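You operate a simulated robot arm through the tools that you are given. There is no shell and no other tool. Be economical: measure what you need, move in short steps, check, and stop when the job is done.

You are at the controls of a simulated robot arm. One attempt, no reset.

## Task
The cold box has gone warm: get it down to the teal jar's temperature.
Fine: shut the door and the vent, orange dial to 0, white switch on, grey dial to the label; wait for the display.
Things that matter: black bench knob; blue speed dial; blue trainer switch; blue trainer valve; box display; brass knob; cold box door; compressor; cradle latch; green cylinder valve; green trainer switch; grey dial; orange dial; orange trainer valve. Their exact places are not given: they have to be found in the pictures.

It is judged by the outcome, as a careful person would: the job done as asked, and still so three seconds after it is handed in. It fails if anything else is knocked over, pushed out of place, dropped, spilled or broken.

## Robot
A 7-joint arm with a two-finger parallel gripper on a trunk, on a base that drives. Base frame: it is fixed to the floor where the robot stands at the start and does not move with it; the origin is under the middle of the robot, x ahead of it, y to its left, z up. Lengths are in m, angles in degrees, forces in N, time in s.
With the tool pointing down near the work surface it reaches from about 0.1 to 0.58 m from the robot's upright axis, wherever it stands. Its first joint turns from -166.0 to 166.0 degrees. Places, roughly: black bench knob [-1.2, 0.2, 0.9]; blue speed dial [-0.3, -0.1, 0.9]; blue trainer switch [-0.7, -0.1, 0.9]; blue trainer valve [-0.1, 0, 0.9]; box display [0.5, 0.4, 1.3]; brass knob [0.3, 0.2, 0.9]; cold box door [0.6, -0.1, 1]; compressor [-0.5, 0.1, 0.3]; cradle latch [-0.2, 0.2, 1]; green cylinder valve [0, -0.2, 0.5]; green trainer switch [-0.7, -0.1, 0.9]; grey dial [-0.4, -0.1, 0.9]; orange dial [-0.2, -0.1, 0.9]; orange trainer valve [-0.3, 0, 0.9]; purple trainer valve [0.1, 0, 0.9]; red trainer valve [-0.4, 0.2, 0.9]. Payload 1.57 kg.
The TCP is the grasp point between the finger pads, 0.03 m short of the fingertips. In the tool frame z runs along the fingers and y along their closing line. The gripper opens to 0.08 m. The fingers are 0.017 m wide and 0.012 m thick; the gripper's body (0.04 by 0.082 m) begins 0.08 m behind the TCP.
Orientation is told as [roll, pitch, yaw] about the base's x, y, z axes, in that order, counted from this pose: with the fingers straight down and closing along the base's y, the tool's x points along the base's -x, its y along +y and its z along -z.

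## Interface
- The arm moves only by the tool arm_command. Its argument "deltas" is text: rows parted by semicolons, each of 7 numbers parted by spaces: the finger opening in m, from 0 to 0.08, then the shift along the tool's x, y, z in m, then the turn, a rotation vector about the tool's x, y, z in degrees. In form: grip tx ty tz rx ry rz; .... A call has 1 to 10 rows; each row shifts and turns the commanded pose from where the row before left it, along the tool's axes as they then stand. Each row takes 0.2 s and may step no farther than 0.05 m and 8.6 degrees from the row before; otherwise, or with a gripper value out of range, the whole call is refused. A pose out of reach is approached as far as the arm can. The call stops where the force on the tool passes 40 N (or 10 N more than at its start, if that is more) or the arm is blocked; 0.2 s more then pass. The fingers move at their own pace (about 0.072 m/s each) and stop on an object; they squeeze with about 26 N. The grip force told is the motor's: it shows also when the fingers shut on nothing. Time passes only in rows, and 0.2 s behind the last, so rows that do not move let the fingers close. It gives the time, the measured TCP pose, the force on the tool (base axes), the opening and the grip force at its end, in the units of the frame above (readings bear some noise), with the torque about the TCP (base axes, N m) and any sound that the robot's microphone picked up.
- Cameras (640 x 400 px; columns grow to the right, rows downward): "scene" is now at [0.2149, -0.0368, 1.5636]; the picture's right is [-0.62, -0.78, 0.00], its down [-0.73, 0.58, -0.36] and it looks along [0.28, -0.23, -0.93] (base axes); focal length 214 px, centre (320, 200). "wrist" rides on the gripper at [0.072, -0.007, -0.122] in the tool frame; the picture's right is [0.09, 1.00, 0.00], its down [-0.84, 0.08, -0.54] and it looks along [-0.54, 0.05, 0.84] (tool axes); focal length 238 px, centre (320, 200).
- camera(camera): a new picture of that camera. It takes no simulated time.
- raise_lower(by): slides the trunk up (or, below 0, down) by that many m; the arm and the scene camera ride with it, the base frame stays. It gives what a move gives, with no picture.
- base_move(legs): drives the robot by 1 to 6 legs, each [ahead, left, turn to the left] in m, m and degrees, along the robot's own axes; the way and the turn of a leg run together, so that a leg with both is an arc; at most 1.5 m and 180 degrees a leg. The arm and the cameras ride along, it lands a little off, and it stops where it bumps. It gives what a move gives.
- head_to(pan, tilt): turns the head with the scene camera to pan (to the left, within 86 degrees either way) and tilt (down, from -29 to 69), counted from straight ahead of the robot. It gives what a move gives.
- measure_at(camera, pixels): there is no depth. For up to 12 entries [column, row, z] of the newest picture of that camera ("zoom" is the newest enlarged one), the place [x, y] in the base frame at which the ray of that pixel passes the height z, good to about 0.002 m. It takes no simulated time.
- enlarge(camera, box): a new picture of the part [left, top, right, bottom] of that camera's present view, enlarged. It takes no simulated time.
- close_job(): hands the job in; it is judged then, once.

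Go step by step. Measure first, check grasps and placings, and put right what went wrong. The budget is 80 turns and 52 pictures, counting those below and the enlarged ones. Unless the task says otherwise, let go and move clear before handing in, and close with one line.

The tools are called by a JSON object that holds its "api" and its "payload". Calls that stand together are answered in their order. arm_command: Moves the arm, as the interface text tells. Its arguments: {"type":"object","properties":{"deltas":{"type":"string"}},"required":["deltas"]} The other tools are called the same way: raise_lower (by) slides the trunk up or down; base_move (legs) drives the base; head_to (pan, tilt) turns the head that bears the scene camera; camera (camera) takes a picture; measure_at (camera, pixels) gives the place at which the rays of pixels pass given heights; enlarge (camera, box) takes an enlarged picture of a part of a camera's view; close_job () hands the job in.

At the start:

```text
time: 0.0
tcp_pos: [0.0947, -0.3501, 1.3934]
ee_rot: [0.5, 0.3, -0.1]
wrist_force: [0.4, 0.0, 0.7]
ft_torque: [-0.01, -0.01, 0.01]
opening: 0.0798
grip_force: 0.1
trunk travel left (down, up): [-0.825, 0.165]
robot x, y, heading: [-0.0012, 0.0036, 0.0]
head pan, tilt: [-38.4, 68.8]
```

scene: 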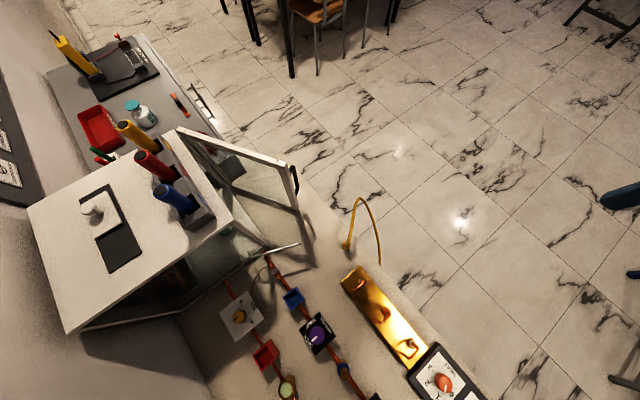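
wrist: 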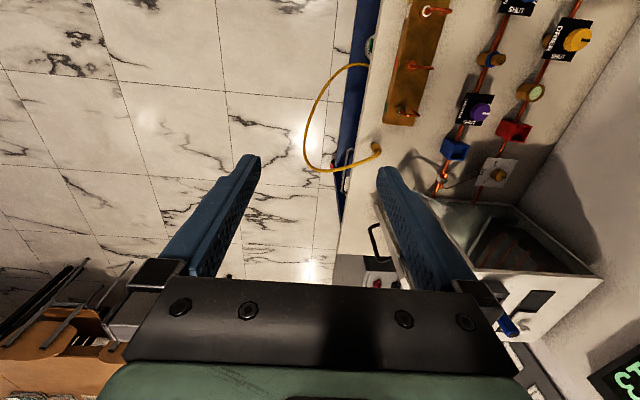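

The first pictures show the cold box with its door open at left (240,180) and the bench strip at the bottom. I'll measure a few pixels and pan the head to see the rest.

{"api": "measure_at", "payload": {"camera": "scene", "pixels": [[240, 316, 0.9], [316, 332, 0.9], [440, 380, 0.9], [295, 180, 1.0], [180, 130, 1.25], [272, 255, 1.0], [350, 270, 0.9], [92, 210, 1.25]]}}

{"api": "head_to", "payload": {"pan": 86, "tilt": 50}}

{"api": "camera", "payload": {"camera": "scene"}}

```text
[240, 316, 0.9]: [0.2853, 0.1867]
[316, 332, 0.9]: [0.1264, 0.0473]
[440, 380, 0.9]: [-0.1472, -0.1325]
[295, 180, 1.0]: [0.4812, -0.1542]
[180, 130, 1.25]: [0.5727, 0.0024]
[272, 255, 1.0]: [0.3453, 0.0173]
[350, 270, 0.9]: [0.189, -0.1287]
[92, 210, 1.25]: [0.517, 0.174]
```

```text
time: 2.0
tcp_pos: [0.096, -0.3506, 1.3939]
ee_rot: [0.6, 0.5, 0.1]
wrist_force: [0.3, 0.1, 0.0]
ft_torque: [0.02, 0.02, -0.02]
opening: 0.0799
grip_force: 0.1
trunk travel left (down, up): [-0.825, 0.165]
robot x, y, heading: [-0.0002, -0.0028, 0.1]
head pan, tilt: [85.9, 50.0]
```

```text
49 pictures are left
```

scene: 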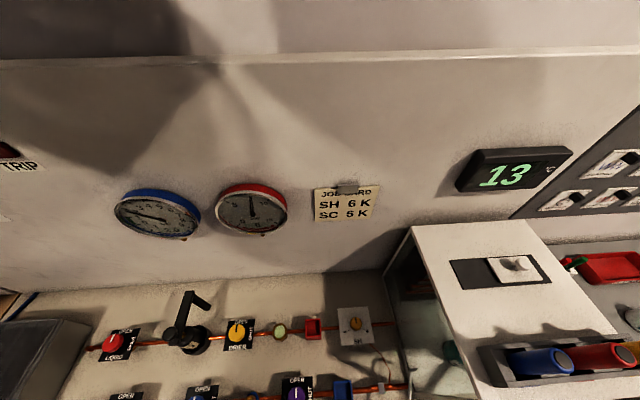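

The display at (515,175) reads 13 and there's a job card at (345,203). I'll look the other ways and enlarge the labels.

{"api": "enlarge", "payload": {"camera": "scene", "box": [440, 130, 640, 280]}}

{"api": "head_to", "payload": {"pan": 86, "tilt": 69}}

{"api": "camera", "payload": {"camera": "scene"}}

{"api": "head_to", "payload": {"pan": -86, "tilt": 60}}

{"api": "camera", "payload": {"camera": "scene"}}

```text
2.67 times, centred on (540, 205) of scene
```

zoom: 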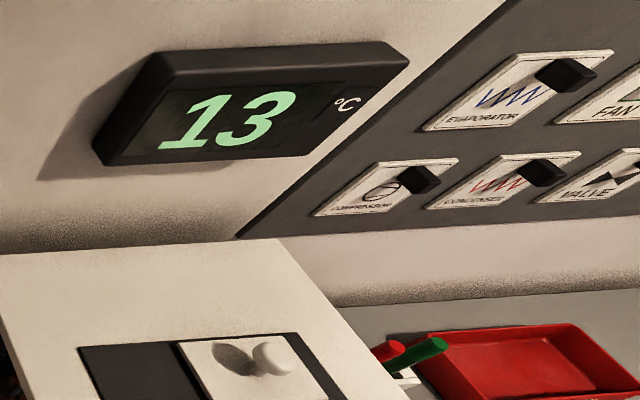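

```text
time: 2.9
tcp_pos: [0.0949, -0.3501, 1.3937]
ee_rot: [0.6, 0.4, 0.0]
wrist_force: [0.2, -1.5, 0.0]
ft_torque: [0.0, 0.01, -0.03]
opening: 0.08
grip_force: 0.0
trunk travel left (down, up): [-0.825, 0.165]
robot x, y, heading: [-0.0002, 0.0026, -0.3]
head pan, tilt: [85.9, 68.8]
```

```text
47 pictures are left
```

scene: 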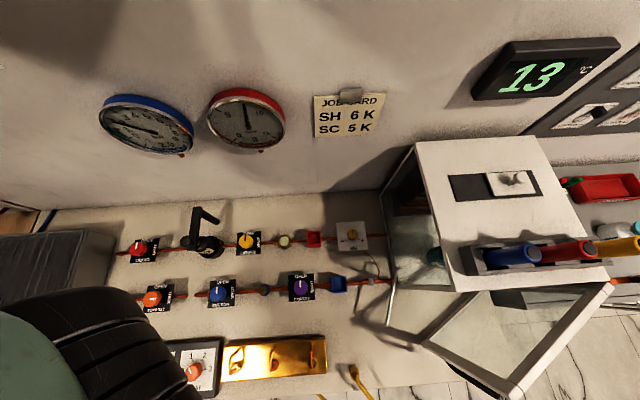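

```text
time: 5.5
tcp_pos: [0.0955, -0.3502, 1.3938]
ee_rot: [0.6, 0.4, -0.1]
wrist_force: [0.2, -0.5, 0.4]
ft_torque: [0.04, -0.02, 0.01]
opening: 0.0799
grip_force: 0.1
trunk travel left (down, up): [-0.825, 0.165]
robot x, y, heading: [0.0019, -0.0001, -0.2]
head pan, tilt: [-85.9, 60.0]
```

```text
46 pictures are left
```

scene: 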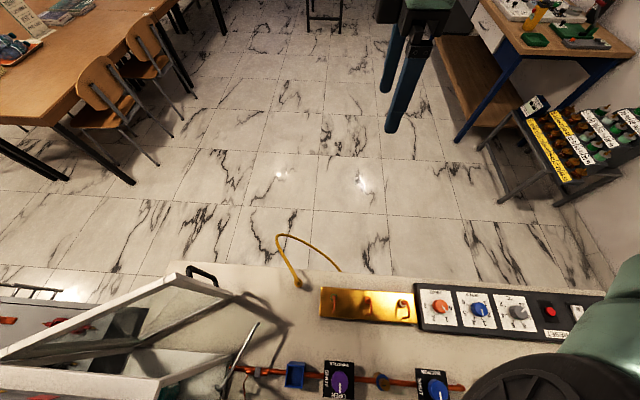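

The control panel is at (420-600, 290-340) in this view. Enlarging it for labels, then finding the teal jar.

{"api": "enlarge", "payload": {"camera": "scene", "box": [410, 270, 610, 395]}}

{"api": "measure_at", "payload": {"camera": "scene", "pixels": [[440, 307, 0.92], [480, 310, 0.92], [518, 312, 0.92], [551, 312, 0.92], [577, 312, 0.92], [201, 272, 1.1], [336, 380, 0.92]]}}

{"api": "head_to", "payload": {"pan": 0, "tilt": 50}}

{"api": "camera", "payload": {"camera": "scene"}}

```text
3.20 times, centred on (510, 332) of scene
```

zoom: 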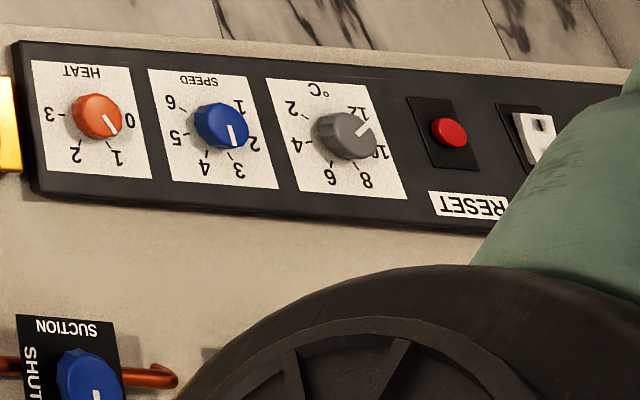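

```text
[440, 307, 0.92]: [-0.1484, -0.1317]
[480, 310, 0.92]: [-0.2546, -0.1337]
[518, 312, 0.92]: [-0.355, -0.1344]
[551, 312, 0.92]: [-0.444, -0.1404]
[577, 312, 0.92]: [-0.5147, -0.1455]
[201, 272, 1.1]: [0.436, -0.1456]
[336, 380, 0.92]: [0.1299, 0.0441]
```

```text
time: 7.1
tcp_pos: [0.0958, -0.3492, 1.3937]
ee_rot: [0.6, 0.4, 0.0]
wrist_force: [0.3, -0.2, 0.3]
ft_torque: [0.0, 0.03, -0.01]
opening: 0.0797
grip_force: 0.0
trunk travel left (down, up): [-0.825, 0.165]
robot x, y, heading: [0.0005, -0.0005, 0.1]
head pan, tilt: [0.0, 50.0]
```

```text
44 pictures are left
```

scene: 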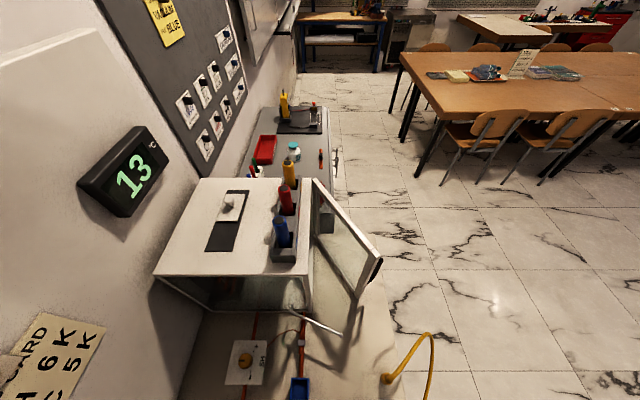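

The teal-lidded jar stands beyond the box at (294,152). Enlarging it and the box.

{"api": "enlarge", "payload": {"camera": "scene", "box": [240, 85, 360, 185]}}

{"api": "enlarge", "payload": {"camera": "scene", "box": [150, 165, 400, 335]}}

{"api": "measure_at", "payload": {"camera": "scene", "pixels": [[294, 152, 1.0], [295, 168, 0.95], [379, 268, 1.1], [312, 180, 1.25], [305, 270, 1.25], [200, 178, 1.25], [156, 273, 1.25], [230, 200, 1.28]]}}

```text
4.00 times, centred on (300, 135) of scene
```

zoom: 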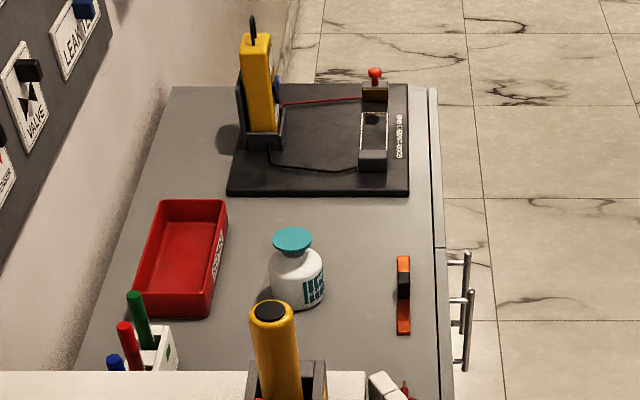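

```text
2.35 times, centred on (275, 250) of scene
```

zoom: 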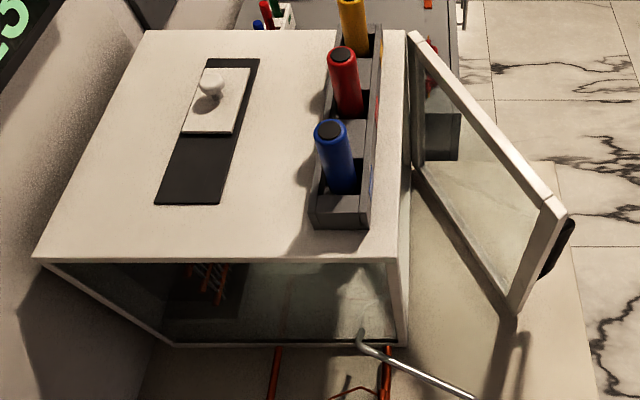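

```text
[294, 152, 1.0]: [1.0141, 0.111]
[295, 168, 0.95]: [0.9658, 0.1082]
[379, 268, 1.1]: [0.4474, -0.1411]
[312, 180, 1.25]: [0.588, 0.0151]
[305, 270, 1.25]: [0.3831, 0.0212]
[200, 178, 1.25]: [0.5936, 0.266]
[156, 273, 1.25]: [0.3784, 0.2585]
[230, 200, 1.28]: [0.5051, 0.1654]
```

The jar's label faces -y, so I need a view from the front. I'll try driving 0.5 m to the right (away from the bench), then look back.

{"api": "base_move", "payload": {"legs": [[0, -0.5, 0]]}}

{"api": "head_to", "payload": {"pan": 50, "tilt": 40}}

{"api": "camera", "payload": {"camera": "scene"}}

```text
time: 10.0
tcp_pos: [0.0934, -0.8497, 1.3943]
ee_rot: [0.6, 0.4, -0.2]
wrist_force: [1.0, 0.7, 0.6]
ft_torque: [0.02, -0.03, -0.03]
opening: 0.08
grip_force: 0.1
trunk travel left (down, up): [-0.825, 0.165]
robot x, y, heading: [-0.0027, -0.5023, -0.3]
head pan, tilt: [0.0, 50.0]
```

```text
time: 11.2
tcp_pos: [0.0932, -0.8489, 1.3937]
ee_rot: [0.6, 0.4, -0.2]
wrist_force: [0.4, -0.1, 0.1]
ft_torque: [-0.01, 0.01, -0.01]
opening: 0.0798
grip_force: 0.1
trunk travel left (down, up): [-0.825, 0.165]
robot x, y, heading: [-0.0001, -0.5012, -0.1]
head pan, tilt: [50.0, 40.0]
```

```text
41 pictures are left
```

scene: 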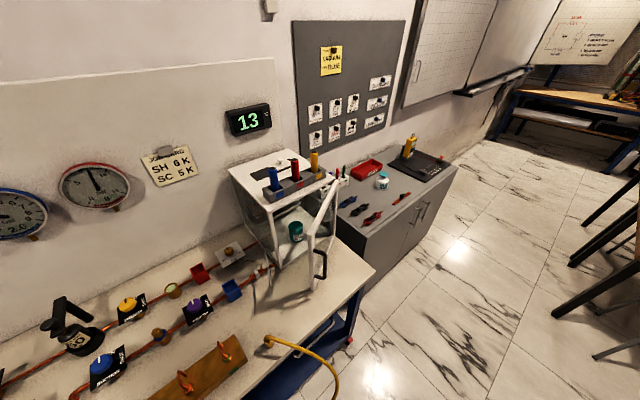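

There are two candidates: an all-teal jar inside the box at (296,230) and a teal-lidded white jar at (382,181). Enlarging both.

{"api": "enlarge", "payload": {"camera": "scene", "box": [255, 185, 355, 285]}}

{"api": "enlarge", "payload": {"camera": "scene", "box": [350, 160, 414, 200]}}

```text
4.00 times, centred on (305, 235) of scene
```

zoom: 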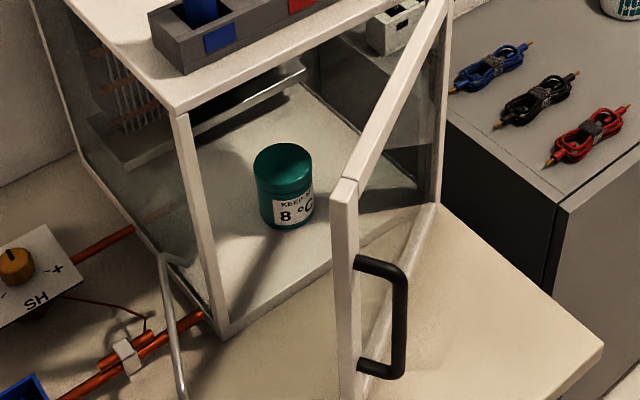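

```text
10.00 times, centred on (382, 180) of scene
```

zoom: 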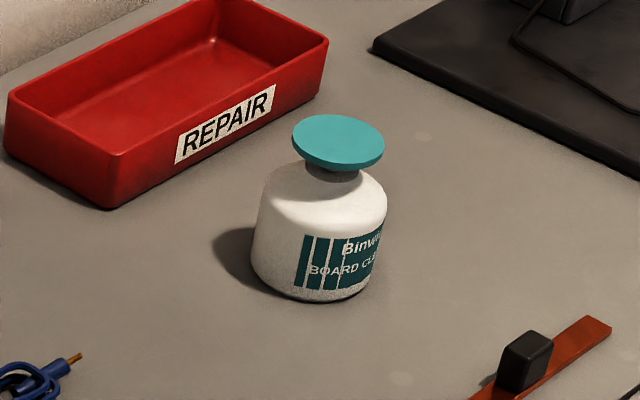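

The jar in the box reads "KEEP AT 8 °C", so grey goes to 8. The door hinges at the far edge (x≈0.59). I'll turn to face the bench and stand in front of the box.

{"api": "base_move", "payload": {"legs": [[0, 0, 90], [0.15, -0.35, 0]]}}

{"api": "head_to", "payload": {"pan": -10, "tilt": 60}}

{"api": "camera", "payload": {"camera": "scene"}}

{"api": "camera", "payload": {"camera": "wrist"}}

```text
time: 17.4
tcp_pos: [0.6938, -0.2479, 1.3949]
ee_rot: [0.5, 0.4, 90.7]
wrist_force: [-0.5, 0.0, 0.8]
ft_torque: [-0.02, -0.02, 0.02]
opening: 0.0799
grip_force: 0.0
trunk travel left (down, up): [-0.825, 0.165]
robot x, y, heading: [0.3466, -0.3493, 90.4]
head pan, tilt: [50.0, 40.0]
```

```text
time: 18.7
tcp_pos: [0.6926, -0.2468, 1.3938]
ee_rot: [0.6, 0.4, 90.8]
wrist_force: [-0.8, -1.1, 0.1]
ft_torque: [-0.02, 0.02, -0.01]
opening: 0.0799
grip_force: 0.1
trunk travel left (down, up): [-0.825, 0.165]
robot x, y, heading: [0.3448, -0.3464, 90.6]
head pan, tilt: [-10.0, 60.0]
```

```text
38 pictures are left
```

scene: 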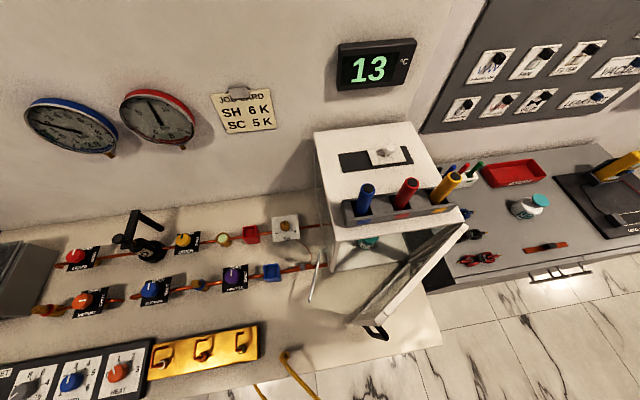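

```text
37 pictures are left
```

wrist: 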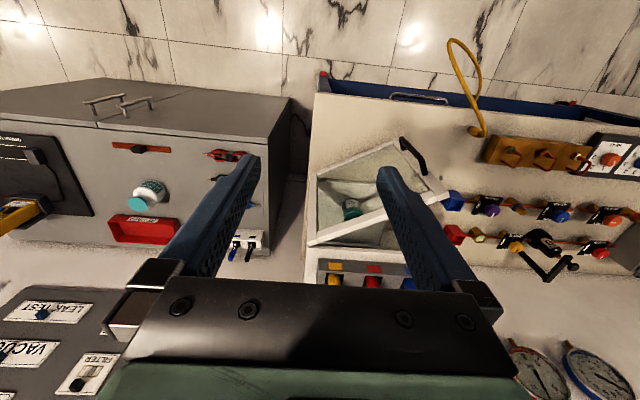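

Good view: vent plate at (385,155) and a metal rod at (318,275) near the door's closing side. Enlarging both and measuring heights.

{"api": "enlarge", "payload": {"camera": "scene", "box": [310, 120, 450, 220]}}

{"api": "enlarge", "payload": {"camera": "scene", "box": [265, 215, 475, 345]}}

{"api": "measure_at", "payload": {"camera": "scene", "pixels": [[328, 243, 1.25], [464, 232, 1.25], [430, 124, 1.25], [314, 133, 1.25], [383, 152, 1.28], [383, 152, 1.25], [465, 228, 1.25], [365, 325, 1.25], [382, 335, 1.1], [320, 258, 1.0], [312, 300, 0.9]]}}

```text
4.00 times, centred on (380, 170) of scene
```

zoom: 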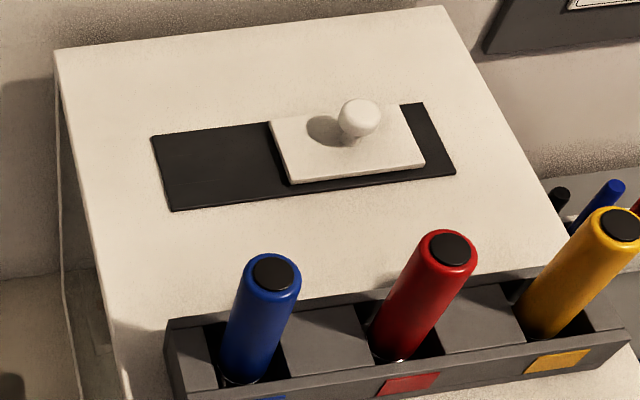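

```text
3.05 times, centred on (370, 280) of scene
```

zoom: 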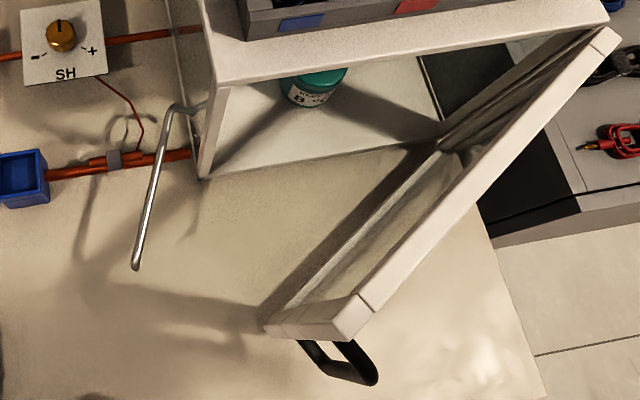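

```text
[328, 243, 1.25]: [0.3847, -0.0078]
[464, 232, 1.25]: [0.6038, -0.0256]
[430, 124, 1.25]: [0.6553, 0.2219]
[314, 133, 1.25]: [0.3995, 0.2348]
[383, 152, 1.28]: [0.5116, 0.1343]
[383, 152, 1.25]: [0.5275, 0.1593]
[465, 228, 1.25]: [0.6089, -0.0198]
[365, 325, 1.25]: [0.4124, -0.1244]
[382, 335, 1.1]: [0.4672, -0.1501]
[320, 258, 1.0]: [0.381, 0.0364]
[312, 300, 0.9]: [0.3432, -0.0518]
```

The vent plate sits right of middle on its dark track with the left part exposed. By triangulating I put the box top near z≈1.18 and the vent knob near (0.57,0.21). I'll shift the base right a bit and look with the wrist camera from above.

{"api": "base_move", "payload": {"legs": [[0.04, -0.14, 0]]}}

{"api": "arm_command", "payload": {"deltas": "0 -0.05 0.03 0 0 0 0; 0 -0.05 0.03 0 0 0 0; 0 -0.05 0.03 0 0 0 0; 0 -0.05 0.03 0 0 0 0; 0 -0.05 0.03 0 0 0 0; 0 0 0.03 0 0 0 0; 0 0 0 0 0 0 0"}}

{"api": "camera", "payload": {"camera": "wrist"}}

{"api": "camera", "payload": {"camera": "scene"}}

```text
time: 20.1
tcp_pos: [0.834, -0.2056, 1.3949]
ee_rot: [0.6, 0.5, 90.7]
wrist_force: [-0.3, -0.1, -0.3]
ft_torque: [0.0, 0.0, 0.04]
opening: 0.08
grip_force: 0.0
trunk travel left (down, up): [-0.825, 0.165]
robot x, y, heading: [0.4838, -0.2999, 90.6]
head pan, tilt: [-10.0, 60.0]
```

```text
refused: row 1 steps farther than a row can; nothing moved
```

```text
34 pictures are left
```

wrist: 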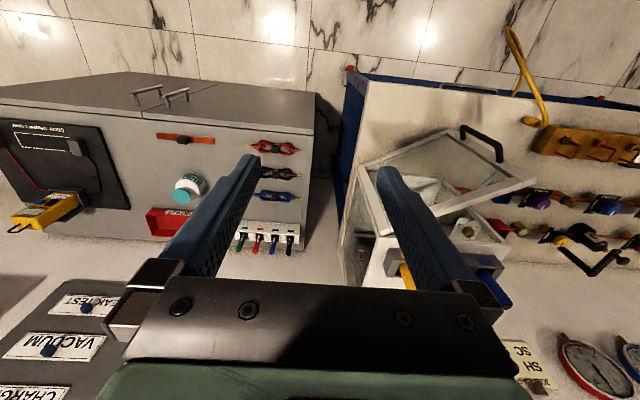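

```text
33 pictures are left
```

scene: 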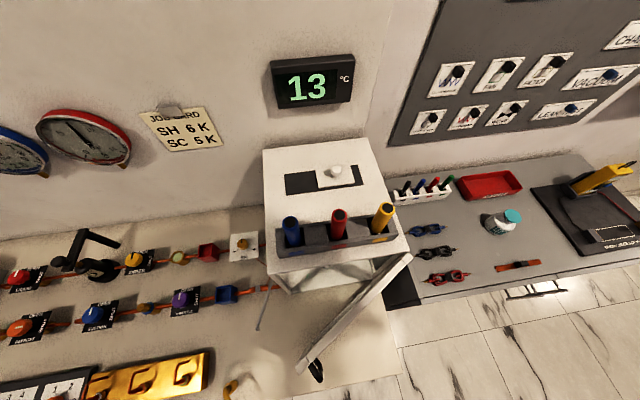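

The row step was just over the limit; I'll use shorter rows, and also measure the vent from this shifted view.

{"api": "measure_at", "payload": {"camera": "scene", "pixels": [[336, 170, 1.25], [336, 170, 1.2], [336, 170, 1.15], [263, 152, 1.2], [367, 138, 1.2], [270, 273, 1.2], [410, 252, 1.2], [300, 368, 1.2], [317, 370, 1.1], [383, 210, 1.3]]}}

{"api": "arm_command", "payload": {"deltas": "0 -0.034 0.028 -0.004 0 0 0; 0 -0.034 0.028 -0.004 0 0 0; 0 -0.034 0.028 -0.004 0 0 0; 0 -0.034 0.028 -0.004 0 0 0; 0 -0.034 0.028 -0.004 0 0 0; 0 -0.034 0.028 -0.004 0 0 0; 0 -0.034 0.028 -0.004 0 0 0; 0 -0.034 0.028 -0.004 0 0 0; 0 -0.034 0.028 -0.004 0 0 0; 0 0 0 0 0 0 0"}}

{"api": "camera", "payload": {"camera": "wrist"}}

```text
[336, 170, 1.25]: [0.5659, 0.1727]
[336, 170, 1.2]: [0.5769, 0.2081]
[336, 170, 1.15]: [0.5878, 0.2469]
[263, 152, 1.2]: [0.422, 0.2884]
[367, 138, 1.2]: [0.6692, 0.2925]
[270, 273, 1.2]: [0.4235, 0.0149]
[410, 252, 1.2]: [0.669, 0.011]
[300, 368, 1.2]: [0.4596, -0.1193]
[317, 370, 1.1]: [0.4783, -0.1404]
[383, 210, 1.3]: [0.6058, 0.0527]
```

```text
time: 22.3
tcp_pos: [0.578, 0.097, 1.4338]
ee_rot: [0.6, 0.4, 90.5]
wrist_force: [0.6, -0.9, 0.0]
ft_torque: [0.04, 0.0, -0.06]
opening: 0.0002
grip_force: 21.2
trunk travel left (down, up): [-0.825, 0.165]
robot x, y, heading: [0.4864, -0.3079, 90.7]
head pan, tilt: [-10.0, 60.0]
```

```text
32 pictures are left
```

wrist: 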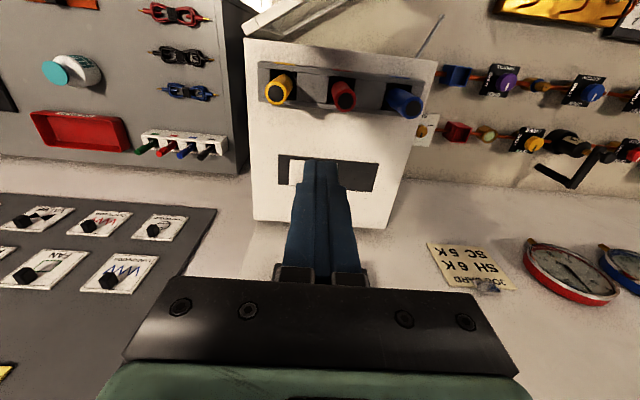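

The fingers hide the vent at (310,170). I'll open them and enlarge.

{"api": "arm_command", "payload": {"deltas": "0.08 0 0 0 0 0 0; 0.08 0 0 0 0 0 0; 0.08 0 0 0 0 0 0"}}

{"api": "enlarge", "payload": {"camera": "wrist", "box": [240, 130, 400, 230]}}

```text
time: 23.1
tcp_pos: [0.5785, 0.0977, 1.4329]
ee_rot: [0.6, 0.3, 90.7]
wrist_force: [-0.1, 0.1, 0.1]
ft_torque: [0.03, 0.0, 0.02]
opening: 0.08
grip_force: 0.1
trunk travel left (down, up): [-0.825, 0.165]
robot x, y, heading: [0.4826, -0.3033, 91.0]
head pan, tilt: [-10.0, 60.0]
```

```text
4.00 times, centred on (320, 180) of wrist
```

zoom: 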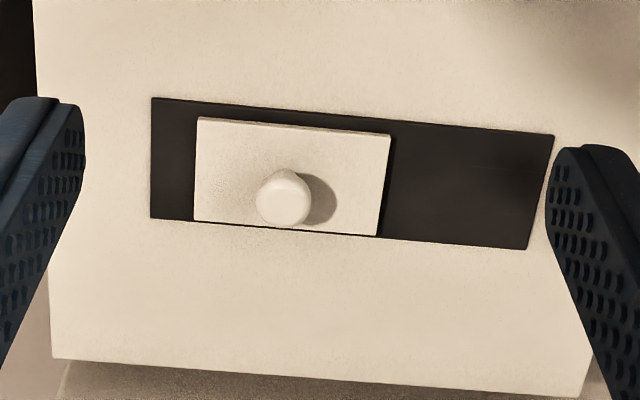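

The plate leaves a large exposed part on the -x side (right in this view). I'll locate the knob precisely and grip it to slide it toward -x.

{"api": "measure_at", "payload": {"camera": "zoom", "pixels": [[283, 195, 1.22], [283, 195, 1.2], [283, 225, 1.2], [283, 225, 1.18], [388, 180, 1.19], [195, 165, 1.19], [550, 190, 1.19], [152, 155, 1.19], [255, 195, 1.22], [311, 195, 1.22]]}}

```text
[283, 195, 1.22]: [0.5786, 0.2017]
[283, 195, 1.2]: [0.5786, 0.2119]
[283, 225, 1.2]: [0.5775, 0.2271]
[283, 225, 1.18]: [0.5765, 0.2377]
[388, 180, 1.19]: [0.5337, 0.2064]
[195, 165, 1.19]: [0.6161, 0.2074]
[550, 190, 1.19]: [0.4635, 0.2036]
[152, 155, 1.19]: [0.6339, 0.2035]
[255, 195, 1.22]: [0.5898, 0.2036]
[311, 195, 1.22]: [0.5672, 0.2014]
```

The knob is at about (0.577,0.205,1.21); plate spans x 0.534–0.616 and the track ends at 0.4635, so about 0.07 m of travel. Moving over it and down partway.

{"api": "arm_command", "payload": {"deltas": "0.08 -0.036 0 0 0 0 0; 0.08 -0.036 0 0 0 0 0; 0.08 -0.036 0 0 0 0 0; 0.08 0 0 0.045 0 0 0; 0.08 0 0 0.045 0 0 0; 0.08 0 0 0.045 0 0 0; 0.08 0 0 0.03 0 0 0; 0.08 0 0 0 0 0 0"}}

{"api": "enlarge", "payload": {"camera": "scene", "box": [220, 80, 460, 280]}}

{"api": "camera", "payload": {"camera": "wrist"}}

```text
time: 24.9
tcp_pos: [0.574, 0.203, 1.2637]
ee_rot: [0.5, 0.5, 90.8]
wrist_force: [0.5, -0.7, 0.6]
ft_torque: [-0.02, 0.0, 0.01]
opening: 0.08
grip_force: 0.0
trunk travel left (down, up): [-0.825, 0.165]
robot x, y, heading: [0.4884, -0.3024, 90.8]
head pan, tilt: [-10.0, 60.0]
```

```text
2.00 times, centred on (340, 180) of scene
```

zoom: 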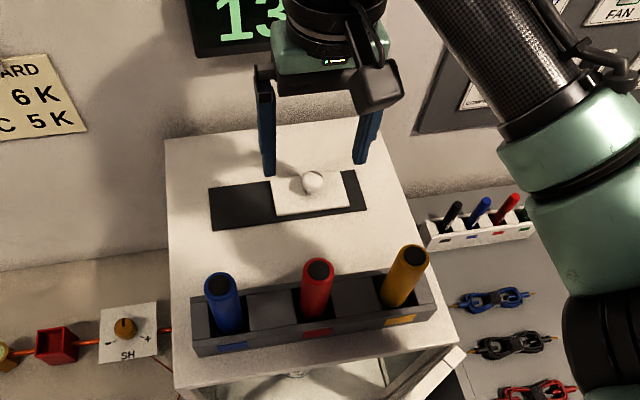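

```text
29 pictures are left
```

wrist: 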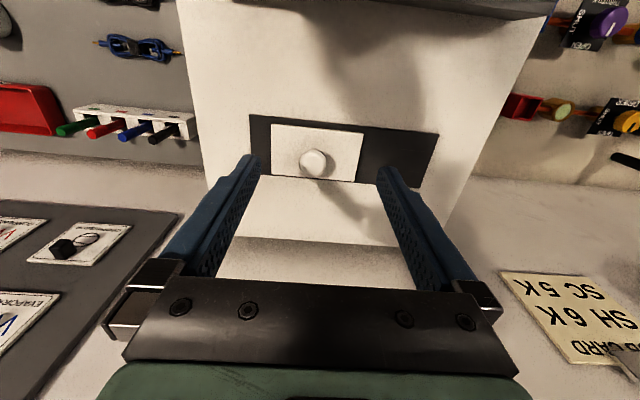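

Fingers straddle the knob; measuring the knob in this closer view to fix the y.

{"api": "measure_at", "payload": {"camera": "wrist", "pixels": [[313, 160, 1.22], [313, 160, 1.2], [320, 182, 1.19], [318, 128, 1.19]]}}

```text
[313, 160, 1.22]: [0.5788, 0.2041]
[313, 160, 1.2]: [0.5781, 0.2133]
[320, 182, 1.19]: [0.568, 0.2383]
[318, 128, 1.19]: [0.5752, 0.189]
```

Knob y ≈0.209. Lowering slightly, gripping.

{"api": "arm_command", "payload": {"deltas": "0.08 -0.005 -0.003 0.014 0 0 0; 0.08 0 0 0.012 0 0 0; 0.02 0 0 0 0 0 0; 0.0 0 0 0 0 0 0; 0 0 0 0 0 0 0; 0 0 0 0 0 0 0"}}

```text
time: 26.3
tcp_pos: [0.5762, 0.2099, 1.2378]
ee_rot: [0.6, 0.3, 90.7]
wrist_force: [-0.8, -0.2, 0.5]
ft_torque: [0.02, -0.01, 0.01]
opening: 0.0002
grip_force: 20.7
trunk travel left (down, up): [-0.825, 0.165]
robot x, y, heading: [0.4877, -0.3058, 90.6]
head pan, tilt: [-10.0, 60.0]
```

It closed on nothing, so the knob lies lower. Reopening and going down with a force check.

{"api": "arm_command", "payload": {"deltas": "0.08 0 0 0 0 0 0; 0.08 0 0 0 0 0 0; 0.08 -0.008 0 0 0 0 0; 0.08 0 0 0.008 0 0 0; 0.08 0 0 0.008 0 0 0; 0.08 0 0 0.004 0 0 0; 0.08 0 0 0 0 0 0"}}

{"api": "enlarge", "payload": {"camera": "wrist", "box": [220, 80, 420, 220]}}

```text
time: 27.9
tcp_pos: [0.5773, 0.2165, 1.2192]
ee_rot: [0.5, 0.4, 90.7]
wrist_force: [-0.1, 0.1, 0.8]
ft_torque: [-0.01, 0.02, 0.03]
opening: 0.0803
grip_force: 0.0
trunk travel left (down, up): [-0.825, 0.165]
robot x, y, heading: [0.4814, -0.305, 90.8]
head pan, tilt: [-10.0, 60.0]
```

```text
2.86 times, centred on (320, 150) of wrist
```

zoom: 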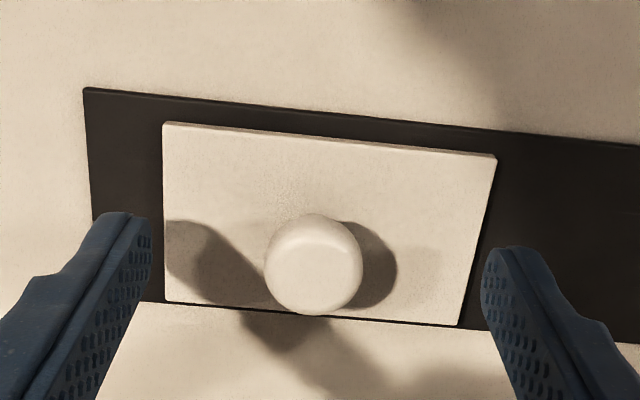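

Tips look level with the knob now. Closing.

{"api": "arm_command", "payload": {"deltas": "0.03 0 0 0 0 0 0; 0.0 0 0 0 0 0 0; 0 0 0 0 0 0 0; 0 0 0 0 0 0 0"}}

```text
time: 28.9
tcp_pos: [0.5769, 0.2172, 1.2187]
ee_rot: [0.7, 0.5, 90.6]
wrist_force: [-0.4, 0.4, -1.3]
ft_torque: [0.06, -0.15, 0.02]
opening: 0.0237
grip_force: 36.2
trunk travel left (down, up): [-0.825, 0.165]
robot x, y, heading: [0.4851, -0.3051, 90.5]
head pan, tilt: [-10.0, 60.0]
```

Gripped at 0.024 m opening. Sliding toward -x (tool +y).

{"api": "arm_command", "payload": {"deltas": "0 0 0.015 0 0 0 0; 0 0 0.015 0 0 0 0; 0 0 0.015 0 0 0 0; 0 0 0.015 0 0 0 0; 0 0 0.015 0 0 0 0; 0 0 0 0 0 0 0"}}

{"api": "enlarge", "payload": {"camera": "wrist", "box": [180, 60, 460, 235]}}

```text
time: 30.3
tcp_pos: [0.5089, 0.217, 1.2185]
ee_rot: [0.3, 0.6, 90.2]
wrist_force: [25.5, 5.1, -3.0]
ft_torque: [-0.02, -0.82, -0.07]
opening: 0.0236
grip_force: 35.5
trunk travel left (down, up): [-0.825, 0.165]
robot x, y, heading: [0.4865, -0.3093, 90.7]
head pan, tilt: [-10.0, 60.0]
```

```text
2.29 times, centred on (320, 148) of wrist
```

zoom: 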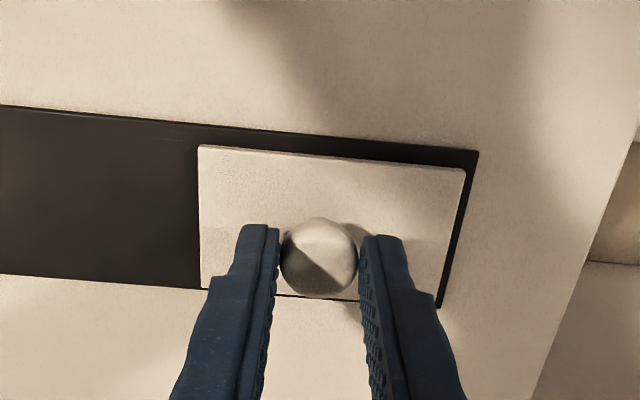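

The plate hit its stop at the -x end. Releasing, rising, and moving back over the front for the door.

{"api": "arm_command", "payload": {"deltas": "0.06 0 -0.004 0 0 0 0; 0.06 0 0 0 0 0 0; 0.06 0 0 -0.045 0 0 0; 0.06 0 0 -0.045 0 0 0; 0 0 0 -0.045 0 0 0; 0 0 0 -0.045 0 0 0; 0 0 0 0 0 0 0"}}

{"api": "arm_command", "payload": {"deltas": "0 0.035 -0.035 0 0 0 0; 0 0.035 -0.035 0 0 0 0; 0 0.035 -0.035 0 0 0 0; 0 0.035 -0.035 0 0 0 0; 0 0.035 -0.035 0 0 0 0; 0 0.035 -0.035 0 0 0 0; 0 0.035 -0.035 0 0 0 0; 0 0.045 0 0 0 0 0; 0 0.045 0 0 0 0 0; 0 0.045 0 0 0 0 0"}}

{"api": "camera", "payload": {"camera": "scene"}}

```text
time: 31.9
tcp_pos: [0.5091, 0.2167, 1.3976]
ee_rot: [0.6, 0.5, 90.8]
wrist_force: [0.1, -0.9, -0.5]
ft_torque: [0.0, 0.02, -0.02]
opening: 0.0
grip_force: 21.4
trunk travel left (down, up): [-0.825, 0.165]
robot x, y, heading: [0.4861, -0.307, 90.8]
head pan, tilt: [-10.0, 60.0]
```

```text
time: 34.1
tcp_pos: [0.7569, -0.1624, 1.3944]
ee_rot: [1.2, 1.3, 91.3]
wrist_force: [0.8, 0.2, 1.0]
ft_torque: [-0.02, -0.02, 0.0]
opening: 0.0
grip_force: 21.1
trunk travel left (down, up): [-0.825, 0.165]
robot x, y, heading: [0.4854, -0.3029, 90.7]
head pan, tilt: [-10.0, 60.0]
```

```text
26 pictures are left
```

scene: 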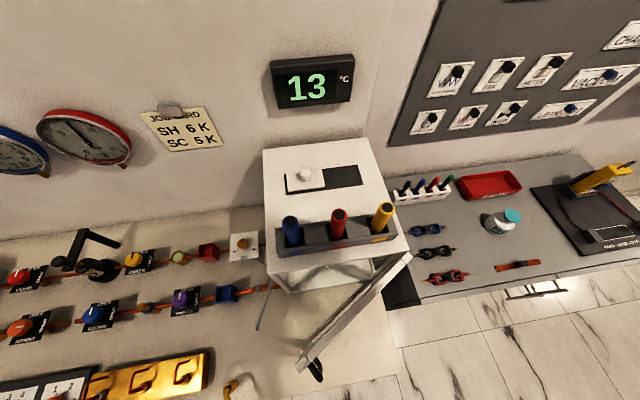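

The plate now covers the whole left end. Next I'll push the door shut: back the base off a little, tilt the closed fingers forward, and come down outside the door (hinge ≈(0.68,0.02), free end ≈(0.457,-0.123)).

{"api": "base_move", "payload": {"legs": [[-0.12, 0, 0]]}}

{"api": "arm_command", "payload": {"deltas": "0 -0.02 0.036 0 0 0 0; 0 -0.02 0.036 0 0 0 0; 0 -0.02 0.036 0 0 0 0; 0 -0.02 0.036 0 0 0 0; 0 -0.02 0.036 0 0 0 0; 0 -0.012 0.036 0 0 0 0; 0 0 0 0 0 -8 0; 0 0 0 0 0 -8 0; 0 0 0 0 0 -8 0; 0 0 0 0 0 -8 0"}}

{"api": "arm_command", "payload": {"deltas": "0 0 0 0 0 -8 0; 0 0 0 0 0 0 0"}}

```text
time: 35.3
tcp_pos: [0.759, -0.2825, 1.3954]
ee_rot: [1.1, 1.3, 91.0]
wrist_force: [-0.3, 0.1, -0.2]
ft_torque: [0.0, 0.01, 0.04]
opening: 0.0
grip_force: 21.9
trunk travel left (down, up): [-0.825, 0.165]
robot x, y, heading: [0.4881, -0.4264, 90.8]
head pan, tilt: [-10.0, 60.0]
```

```text
time: 37.5
tcp_pos: [0.562, -0.1443, 1.4083]
ee_rot: [4.6, -19.4, 87.5]
wrist_force: [0.0, -1.2, -0.3]
ft_torque: [-0.01, 0.01, -0.01]
opening: 0.0
grip_force: 21.0
out of reach, approached as far as the arm can: row 8, 9, 10
trunk travel left (down, up): [-0.825, 0.165]
robot x, y, heading: [0.4859, -0.4311, 90.6]
head pan, tilt: [-10.0, 60.0]
stopped in row 10: the arm was blocked; the commanded pose is now the measured one
```

```text
time: 38.1
tcp_pos: [0.5656, -0.1356, 1.4176]
ee_rot: [4.9, -27.3, 87.0]
wrist_force: [0.1, 0.0, -0.4]
ft_torque: [0.0, 0.0, 0.02]
opening: 0.0
grip_force: 21.5
out of reach, approached as far as the arm can: row 1
trunk travel left (down, up): [-0.825, 0.165]
robot x, y, heading: [0.4868, -0.4283, 90.7]
head pan, tilt: [-10.0, 60.0]
```

Tilted about 27° before the arm's limit, which is enough. Descending outside the door with the arm toward z≈1.18.

{"api": "arm_command", "payload": {"deltas": "0 0.018 0 0.0355 0 0 0; 0 0.018 0 0.0355 0 0 0; 0 0.018 0 0.0355 0 0 0; 0 0.018 0 0.0355 0 0 0; 0 0.018 0 0.0355 0 0 0; 0 0 0 0 0 0 0"}}

{"api": "camera", "payload": {"camera": "scene"}}

```text
time: 39.5
tcp_pos: [0.5943, -0.0697, 1.2588]
ee_rot: [5.0, -27.3, 86.9]
wrist_force: [0.5, -0.8, -0.2]
ft_torque: [-0.03, 0.0, -0.01]
opening: 0.0001
grip_force: 21.3
out of reach, approached as far as the arm can: row 1, 2, 3, 4, 5
trunk travel left (down, up): [-0.825, 0.165]
robot x, y, heading: [0.4899, -0.4309, 90.8]
head pan, tilt: [-10.0, 60.0]
```

```text
25 pictures are left
```

scene: 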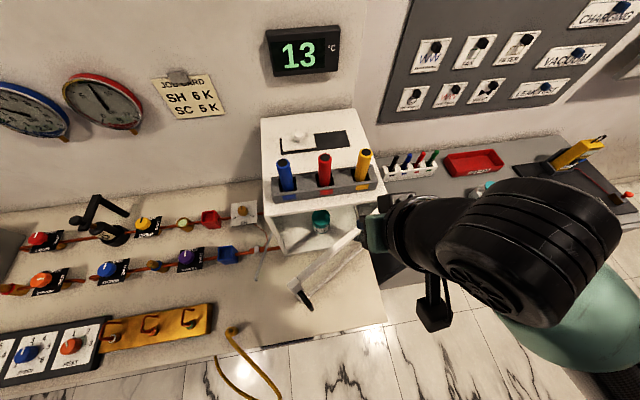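

The arm is cramped and drifts forward. I'll back the base 0.17 m so it can work more extended.

{"api": "base_move", "payload": {"legs": [[-0.17, 0, 0]]}}

{"api": "arm_command", "payload": {"deltas": "0 0.01 0 0.02 0 0 0; 0 0.01 0 0.02 0 0 0; 0 0 0 0 0 0 0"}}

```text
time: 41.0
tcp_pos: [0.5956, -0.2377, 1.259]
ee_rot: [5.0, -27.4, 87.0]
wrist_force: [0.3, 0.4, 0.2]
ft_torque: [0.03, 0.01, 0.01]
opening: 0.0
grip_force: 21.1
trunk travel left (down, up): [-0.825, 0.165]
robot x, y, heading: [0.4883, -0.5979, 90.7]
head pan, tilt: [-10.0, 60.0]
```

```text
time: 41.8
tcp_pos: [0.5915, -0.2361, 1.2148]
ee_rot: [5.0, -27.4, 87.0]
wrist_force: [-0.8, 0.2, 0.5]
ft_torque: [0.02, -0.01, 0.0]
opening: 0.0
grip_force: 22.0
trunk travel left (down, up): [-0.825, 0.165]
robot x, y, heading: [0.4891, -0.5977, 90.8]
head pan, tilt: [-10.0, 60.0]
```

Now it follows well. Lowering to door height and shifting to x≈0.54, then starting the push toward +y.

{"api": "arm_command", "payload": {"deltas": "0 0.009 0.02 0.018 0 0 0; 0 0.009 0.02 0.018 0 0 0; 0 0 0.01 0 0 0 0; 0 -0.0356 0 0.018 0 0 0; 0 -0.0267 0 0.0136 0 0 0; 0 0 0 0 0 0 0"}}

{"api": "camera", "payload": {"camera": "wrist"}}

```text
time: 43.2
tcp_pos: [0.543, -0.1542, 1.1772]
ee_rot: [5.2, -27.4, 86.8]
wrist_force: [0.0, 0.7, 0.5]
ft_torque: [-0.03, -0.03, 0.01]
opening: 0.0001
grip_force: 21.5
out of reach, approached as far as the arm can: row 1, 3
trunk travel left (down, up): [-0.825, 0.165]
robot x, y, heading: [0.4876, -0.5973, 90.8]
head pan, tilt: [-10.0, 60.0]
```

```text
24 pictures are left
```

wrist: 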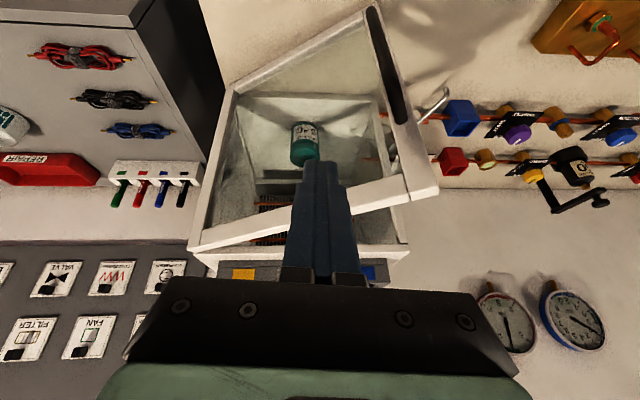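

The fingertips are in front of the glass, between hinge and handle. Pushing along the arc.

{"api": "arm_command", "payload": {"deltas": "0 -0.0116 0.004 0.0059 0 0 0; 0 -0.0116 0.004 0.0059 0 0 0; 0 -0.0116 0.004 0.0059 0 0 0; 0 -0.0116 0.005 0.0059 0 0 0; 0 -0.0116 0.005 0.0059 0 0 0; 0 -0.0116 0.005 0.0059 0 0 0; 0 -0.0116 0.005 0.0059 0 0 0; 0 -0.0116 0.005 0.0059 0 0 0; 0 0 0 0 0 0 0"}}

{"api": "camera", "payload": {"camera": "wrist"}}

```text
time: 45.2
tcp_pos: [0.5079, -0.0521, 1.181]
ee_rot: [5.0, -27.3, 87.0]
wrist_force: [0.2, -0.2, 0.2]
ft_torque: [0.02, -0.02, -0.01]
opening: 0.0002
grip_force: 21.9
trunk travel left (down, up): [-0.825, 0.165]
robot x, y, heading: [0.4901, -0.598, 90.6]
head pan, tilt: [-10.0, 60.0]
```

```text
23 pictures are left
```

wrist: 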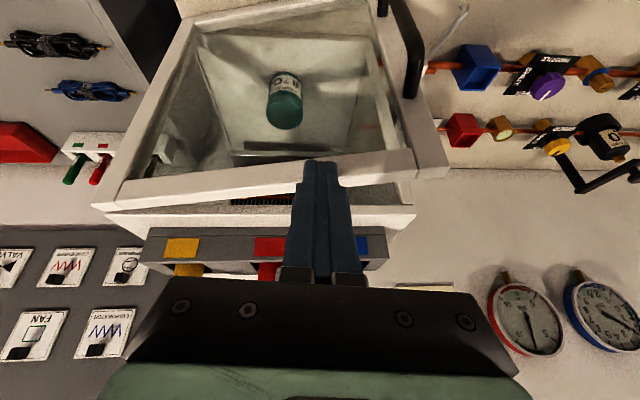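

The door has swung partway (top rail at (420,165)). Pushing on until force rises.

{"api": "arm_command", "payload": {"deltas": "0 -0.0089 0.003 0.0045 0 0 0; 0 -0.0089 0.003 0.0045 0 0 0; 0 -0.0089 0.002 0.0045 0 0 0; 0 -0.0089 0.002 0.0045 0 0 0; 0 0 0 0 0 0 0"}}

{"api": "camera", "payload": {"camera": "wrist"}}

```text
time: 46.4
tcp_pos: [0.4984, -0.0127, 1.181]
ee_rot: [5.0, -27.3, 87.0]
wrist_force: [-0.4, -0.6, 1.6]
ft_torque: [0.01, 0.0, -0.03]
opening: 0.0
grip_force: 21.5
trunk travel left (down, up): [-0.825, 0.165]
robot x, y, heading: [0.4901, -0.5965, 90.8]
head pan, tilt: [-10.0, 60.0]
```

```text
22 pictures are left
```

wrist: 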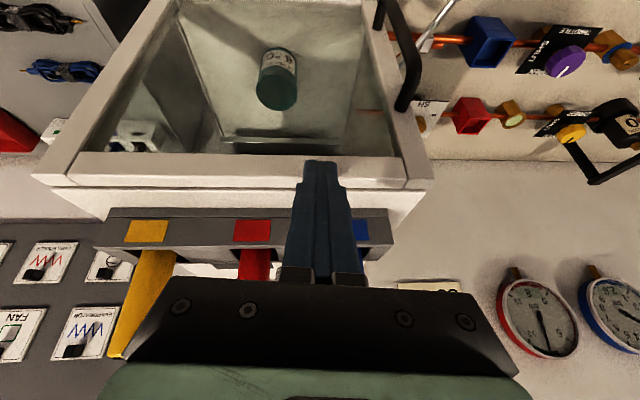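

The door is nearly parallel with the front. Pressing a bit more to seat it.

{"api": "arm_command", "payload": {"deltas": "0 -0.0045 0 0.0023 0 0 0; 0 -0.0045 0 0.0023 0 0 0; 0 -0.0045 0 0.0023 0 0 0; 0 -0.0045 0 0.0023 0 0 0; 0 0 0 0 0 0 0"}}

```text
time: 47.1
tcp_pos: [0.4992, -0.0106, 1.181]
ee_rot: [5.0, -26.4, 87.2]
wrist_force: [1.9, -25.2, 13.8]
ft_torque: [-0.31, -0.12, 0.0]
opening: 0.0001
grip_force: 21.4
trunk travel left (down, up): [-0.825, 0.165]
robot x, y, heading: [0.4892, -0.5969, 90.7]
head pan, tilt: [-10.0, 60.0]
stopped in row 3: the force on the tool passed its limit at 44 N (the readings are from after the stop); the commanded pose is now the measured one
```

The door is seated (25 N reaction). Backing away, straightening the tool, then driving left to the dial panel.

{"api": "arm_command", "payload": {"deltas": "0 0.0356 0 -0.018 0 0 0; 0 0.0356 0 -0.018 0 0 0; 0 0.0356 0 -0.018 0 0 0; 0 0.0356 0 -0.018 0 0 0; 0 0 0 0 0 8 0; 0 0 0 0 0 8 0; 0 0 0 0 0 8 0; 0 0 0 -0.04 0 0 0; 0 0 0 -0.04 0 0 0; 0 0 0 0 0 0 0"}}

{"api": "camera", "payload": {"camera": "scene"}}

{"api": "base_move", "payload": {"legs": [[0.03, 0.82, 0]]}}

{"api": "camera", "payload": {"camera": "scene"}}

```text
time: 49.3
tcp_pos: [0.5012, -0.1666, 1.2607]
ee_rot: [4.4, -2.2, 89.0]
wrist_force: [0.0, -0.3, 1.0]
ft_torque: [0.03, 0.01, -0.01]
opening: 0.0
grip_force: 21.0
trunk travel left (down, up): [-0.825, 0.165]
robot x, y, heading: [0.4876, -0.5968, 90.5]
head pan, tilt: [-10.0, 60.0]
```

```text
21 pictures are left
```

scene: 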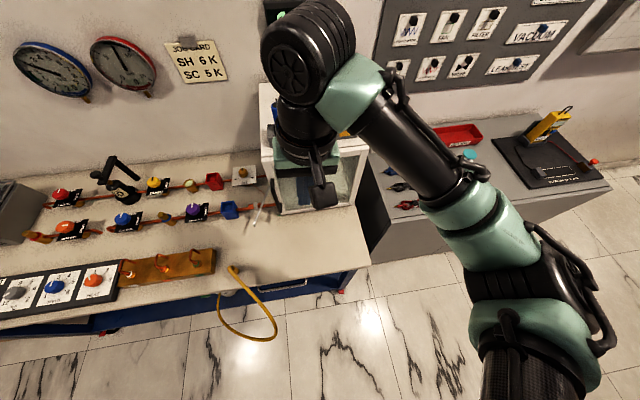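

```text
time: 53.7
tcp_pos: [-0.3049, -0.146, 1.2602]
ee_rot: [4.3, -2.3, 89.1]
wrist_force: [0.7, 0.0, 0.1]
ft_torque: [0.02, -0.01, -0.01]
opening: 0.0
grip_force: 21.4
trunk travel left (down, up): [-0.825, 0.165]
robot x, y, heading: [-0.3176, -0.5766, 91.0]
head pan, tilt: [-10.0, 60.0]
```

```text
20 pictures are left
```

scene: 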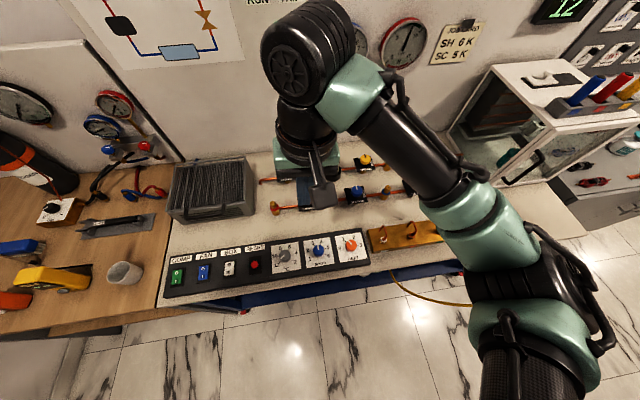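

The display now reads 12. Enlarging the panel at (165-370, 230-305).

{"api": "enlarge", "payload": {"camera": "scene", "box": [155, 215, 385, 315]}}

{"api": "measure_at", "payload": {"camera": "scene", "pixels": [[350, 243, 0.92], [319, 250, 0.92], [286, 256, 0.92], [254, 264, 0.92], [229, 268, 0.92], [350, 243, 0.9], [286, 256, 0.9], [229, 268, 0.9], [350, 243, 0.94]]}}

{"api": "camera", "payload": {"camera": "wrist"}}

```text
2.78 times, centred on (270, 265) of scene
```

zoom: 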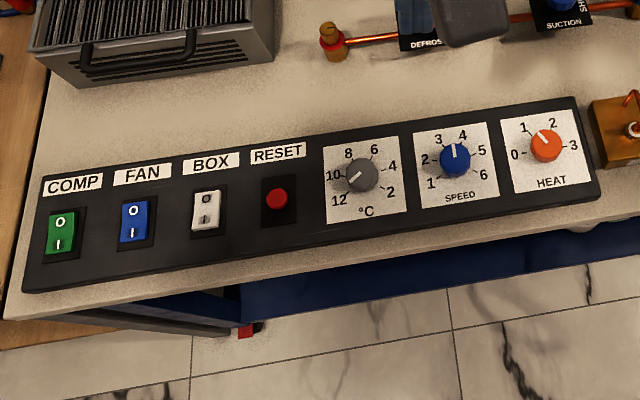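

```text
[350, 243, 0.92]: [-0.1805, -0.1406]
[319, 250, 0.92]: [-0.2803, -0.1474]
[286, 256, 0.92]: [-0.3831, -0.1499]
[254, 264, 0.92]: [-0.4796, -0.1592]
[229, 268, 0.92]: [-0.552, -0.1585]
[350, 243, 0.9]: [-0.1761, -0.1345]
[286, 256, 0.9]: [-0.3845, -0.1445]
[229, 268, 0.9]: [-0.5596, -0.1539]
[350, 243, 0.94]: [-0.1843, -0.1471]
```

```text
18 pictures are left
```

wrist: 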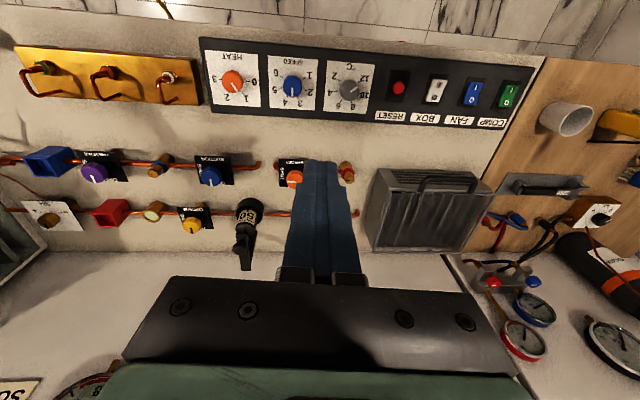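

The panel reads clearly: COMP, FAN, BOX (white), RESET, °C (grey, near 11), SPEED, HEAT (orange, near 1). I'll triangulate using the wrist picture.

{"api": "measure_at", "payload": {"camera": "wrist", "pixels": [[232, 80, 0.92], [232, 80, 0.88], [349, 89, 0.92], [349, 89, 0.88], [434, 91, 0.88], [434, 91, 0.92]]}}

{"api": "measure_at", "payload": {"camera": "scene", "pixels": [[350, 243, 0.88], [286, 256, 0.88], [229, 268, 0.88]]}}

```text
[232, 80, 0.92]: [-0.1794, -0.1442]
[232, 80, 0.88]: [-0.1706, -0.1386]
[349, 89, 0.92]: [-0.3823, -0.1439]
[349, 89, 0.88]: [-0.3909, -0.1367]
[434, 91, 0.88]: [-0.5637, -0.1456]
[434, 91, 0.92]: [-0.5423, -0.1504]
```

```text
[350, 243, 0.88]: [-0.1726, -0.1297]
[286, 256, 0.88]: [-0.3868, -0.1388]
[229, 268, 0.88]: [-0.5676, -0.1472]
```

Estimates agree: orange dial ≈(-0.172,-0.135), grey ≈(-0.387,-0.138), white switch ≈(-0.565,-0.147), height ≈0.88. Straightening the tool and hovering over the orange dial.

{"api": "arm_command", "payload": {"deltas": "0.07 0 0 0 4.3 2.3 -1; 0.07 -0.004 -0.045 0 0 0 0; 0.07 -0.004 -0.045 0 0 0 0; 0.07 -0.003 -0.043 0 0 0 0; 0.07 0 0 0.045 0 0 0; 0.07 0 0 0.045 0 0 0; 0.07 0 0 0.045 0 0 0; 0.07 0 0 0.045 0 0 0; 0.07 0 0 0.045 0 0 0; 0.07 0 0 0 0 0 0"}}

{"api": "camera", "payload": {"camera": "wrist"}}

```text
time: 55.9
tcp_pos: [-0.1698, -0.1366, 1.036]
ee_rot: [0.1, -0.1, 90.3]
wrist_force: [0.9, 0.0, -0.2]
ft_torque: [0.0, 0.01, 0.03]
opening: 0.07
grip_force: 0.1
trunk travel left (down, up): [-0.825, 0.165]
robot x, y, heading: [-0.3214, -0.5789, 90.9]
head pan, tilt: [-10.0, 60.0]
```

```text
17 pictures are left
```

wrist: 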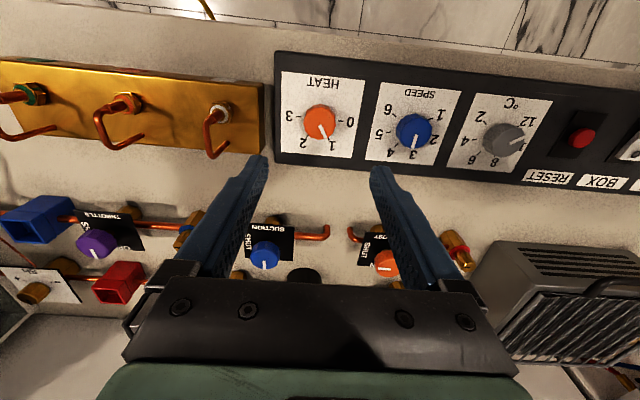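

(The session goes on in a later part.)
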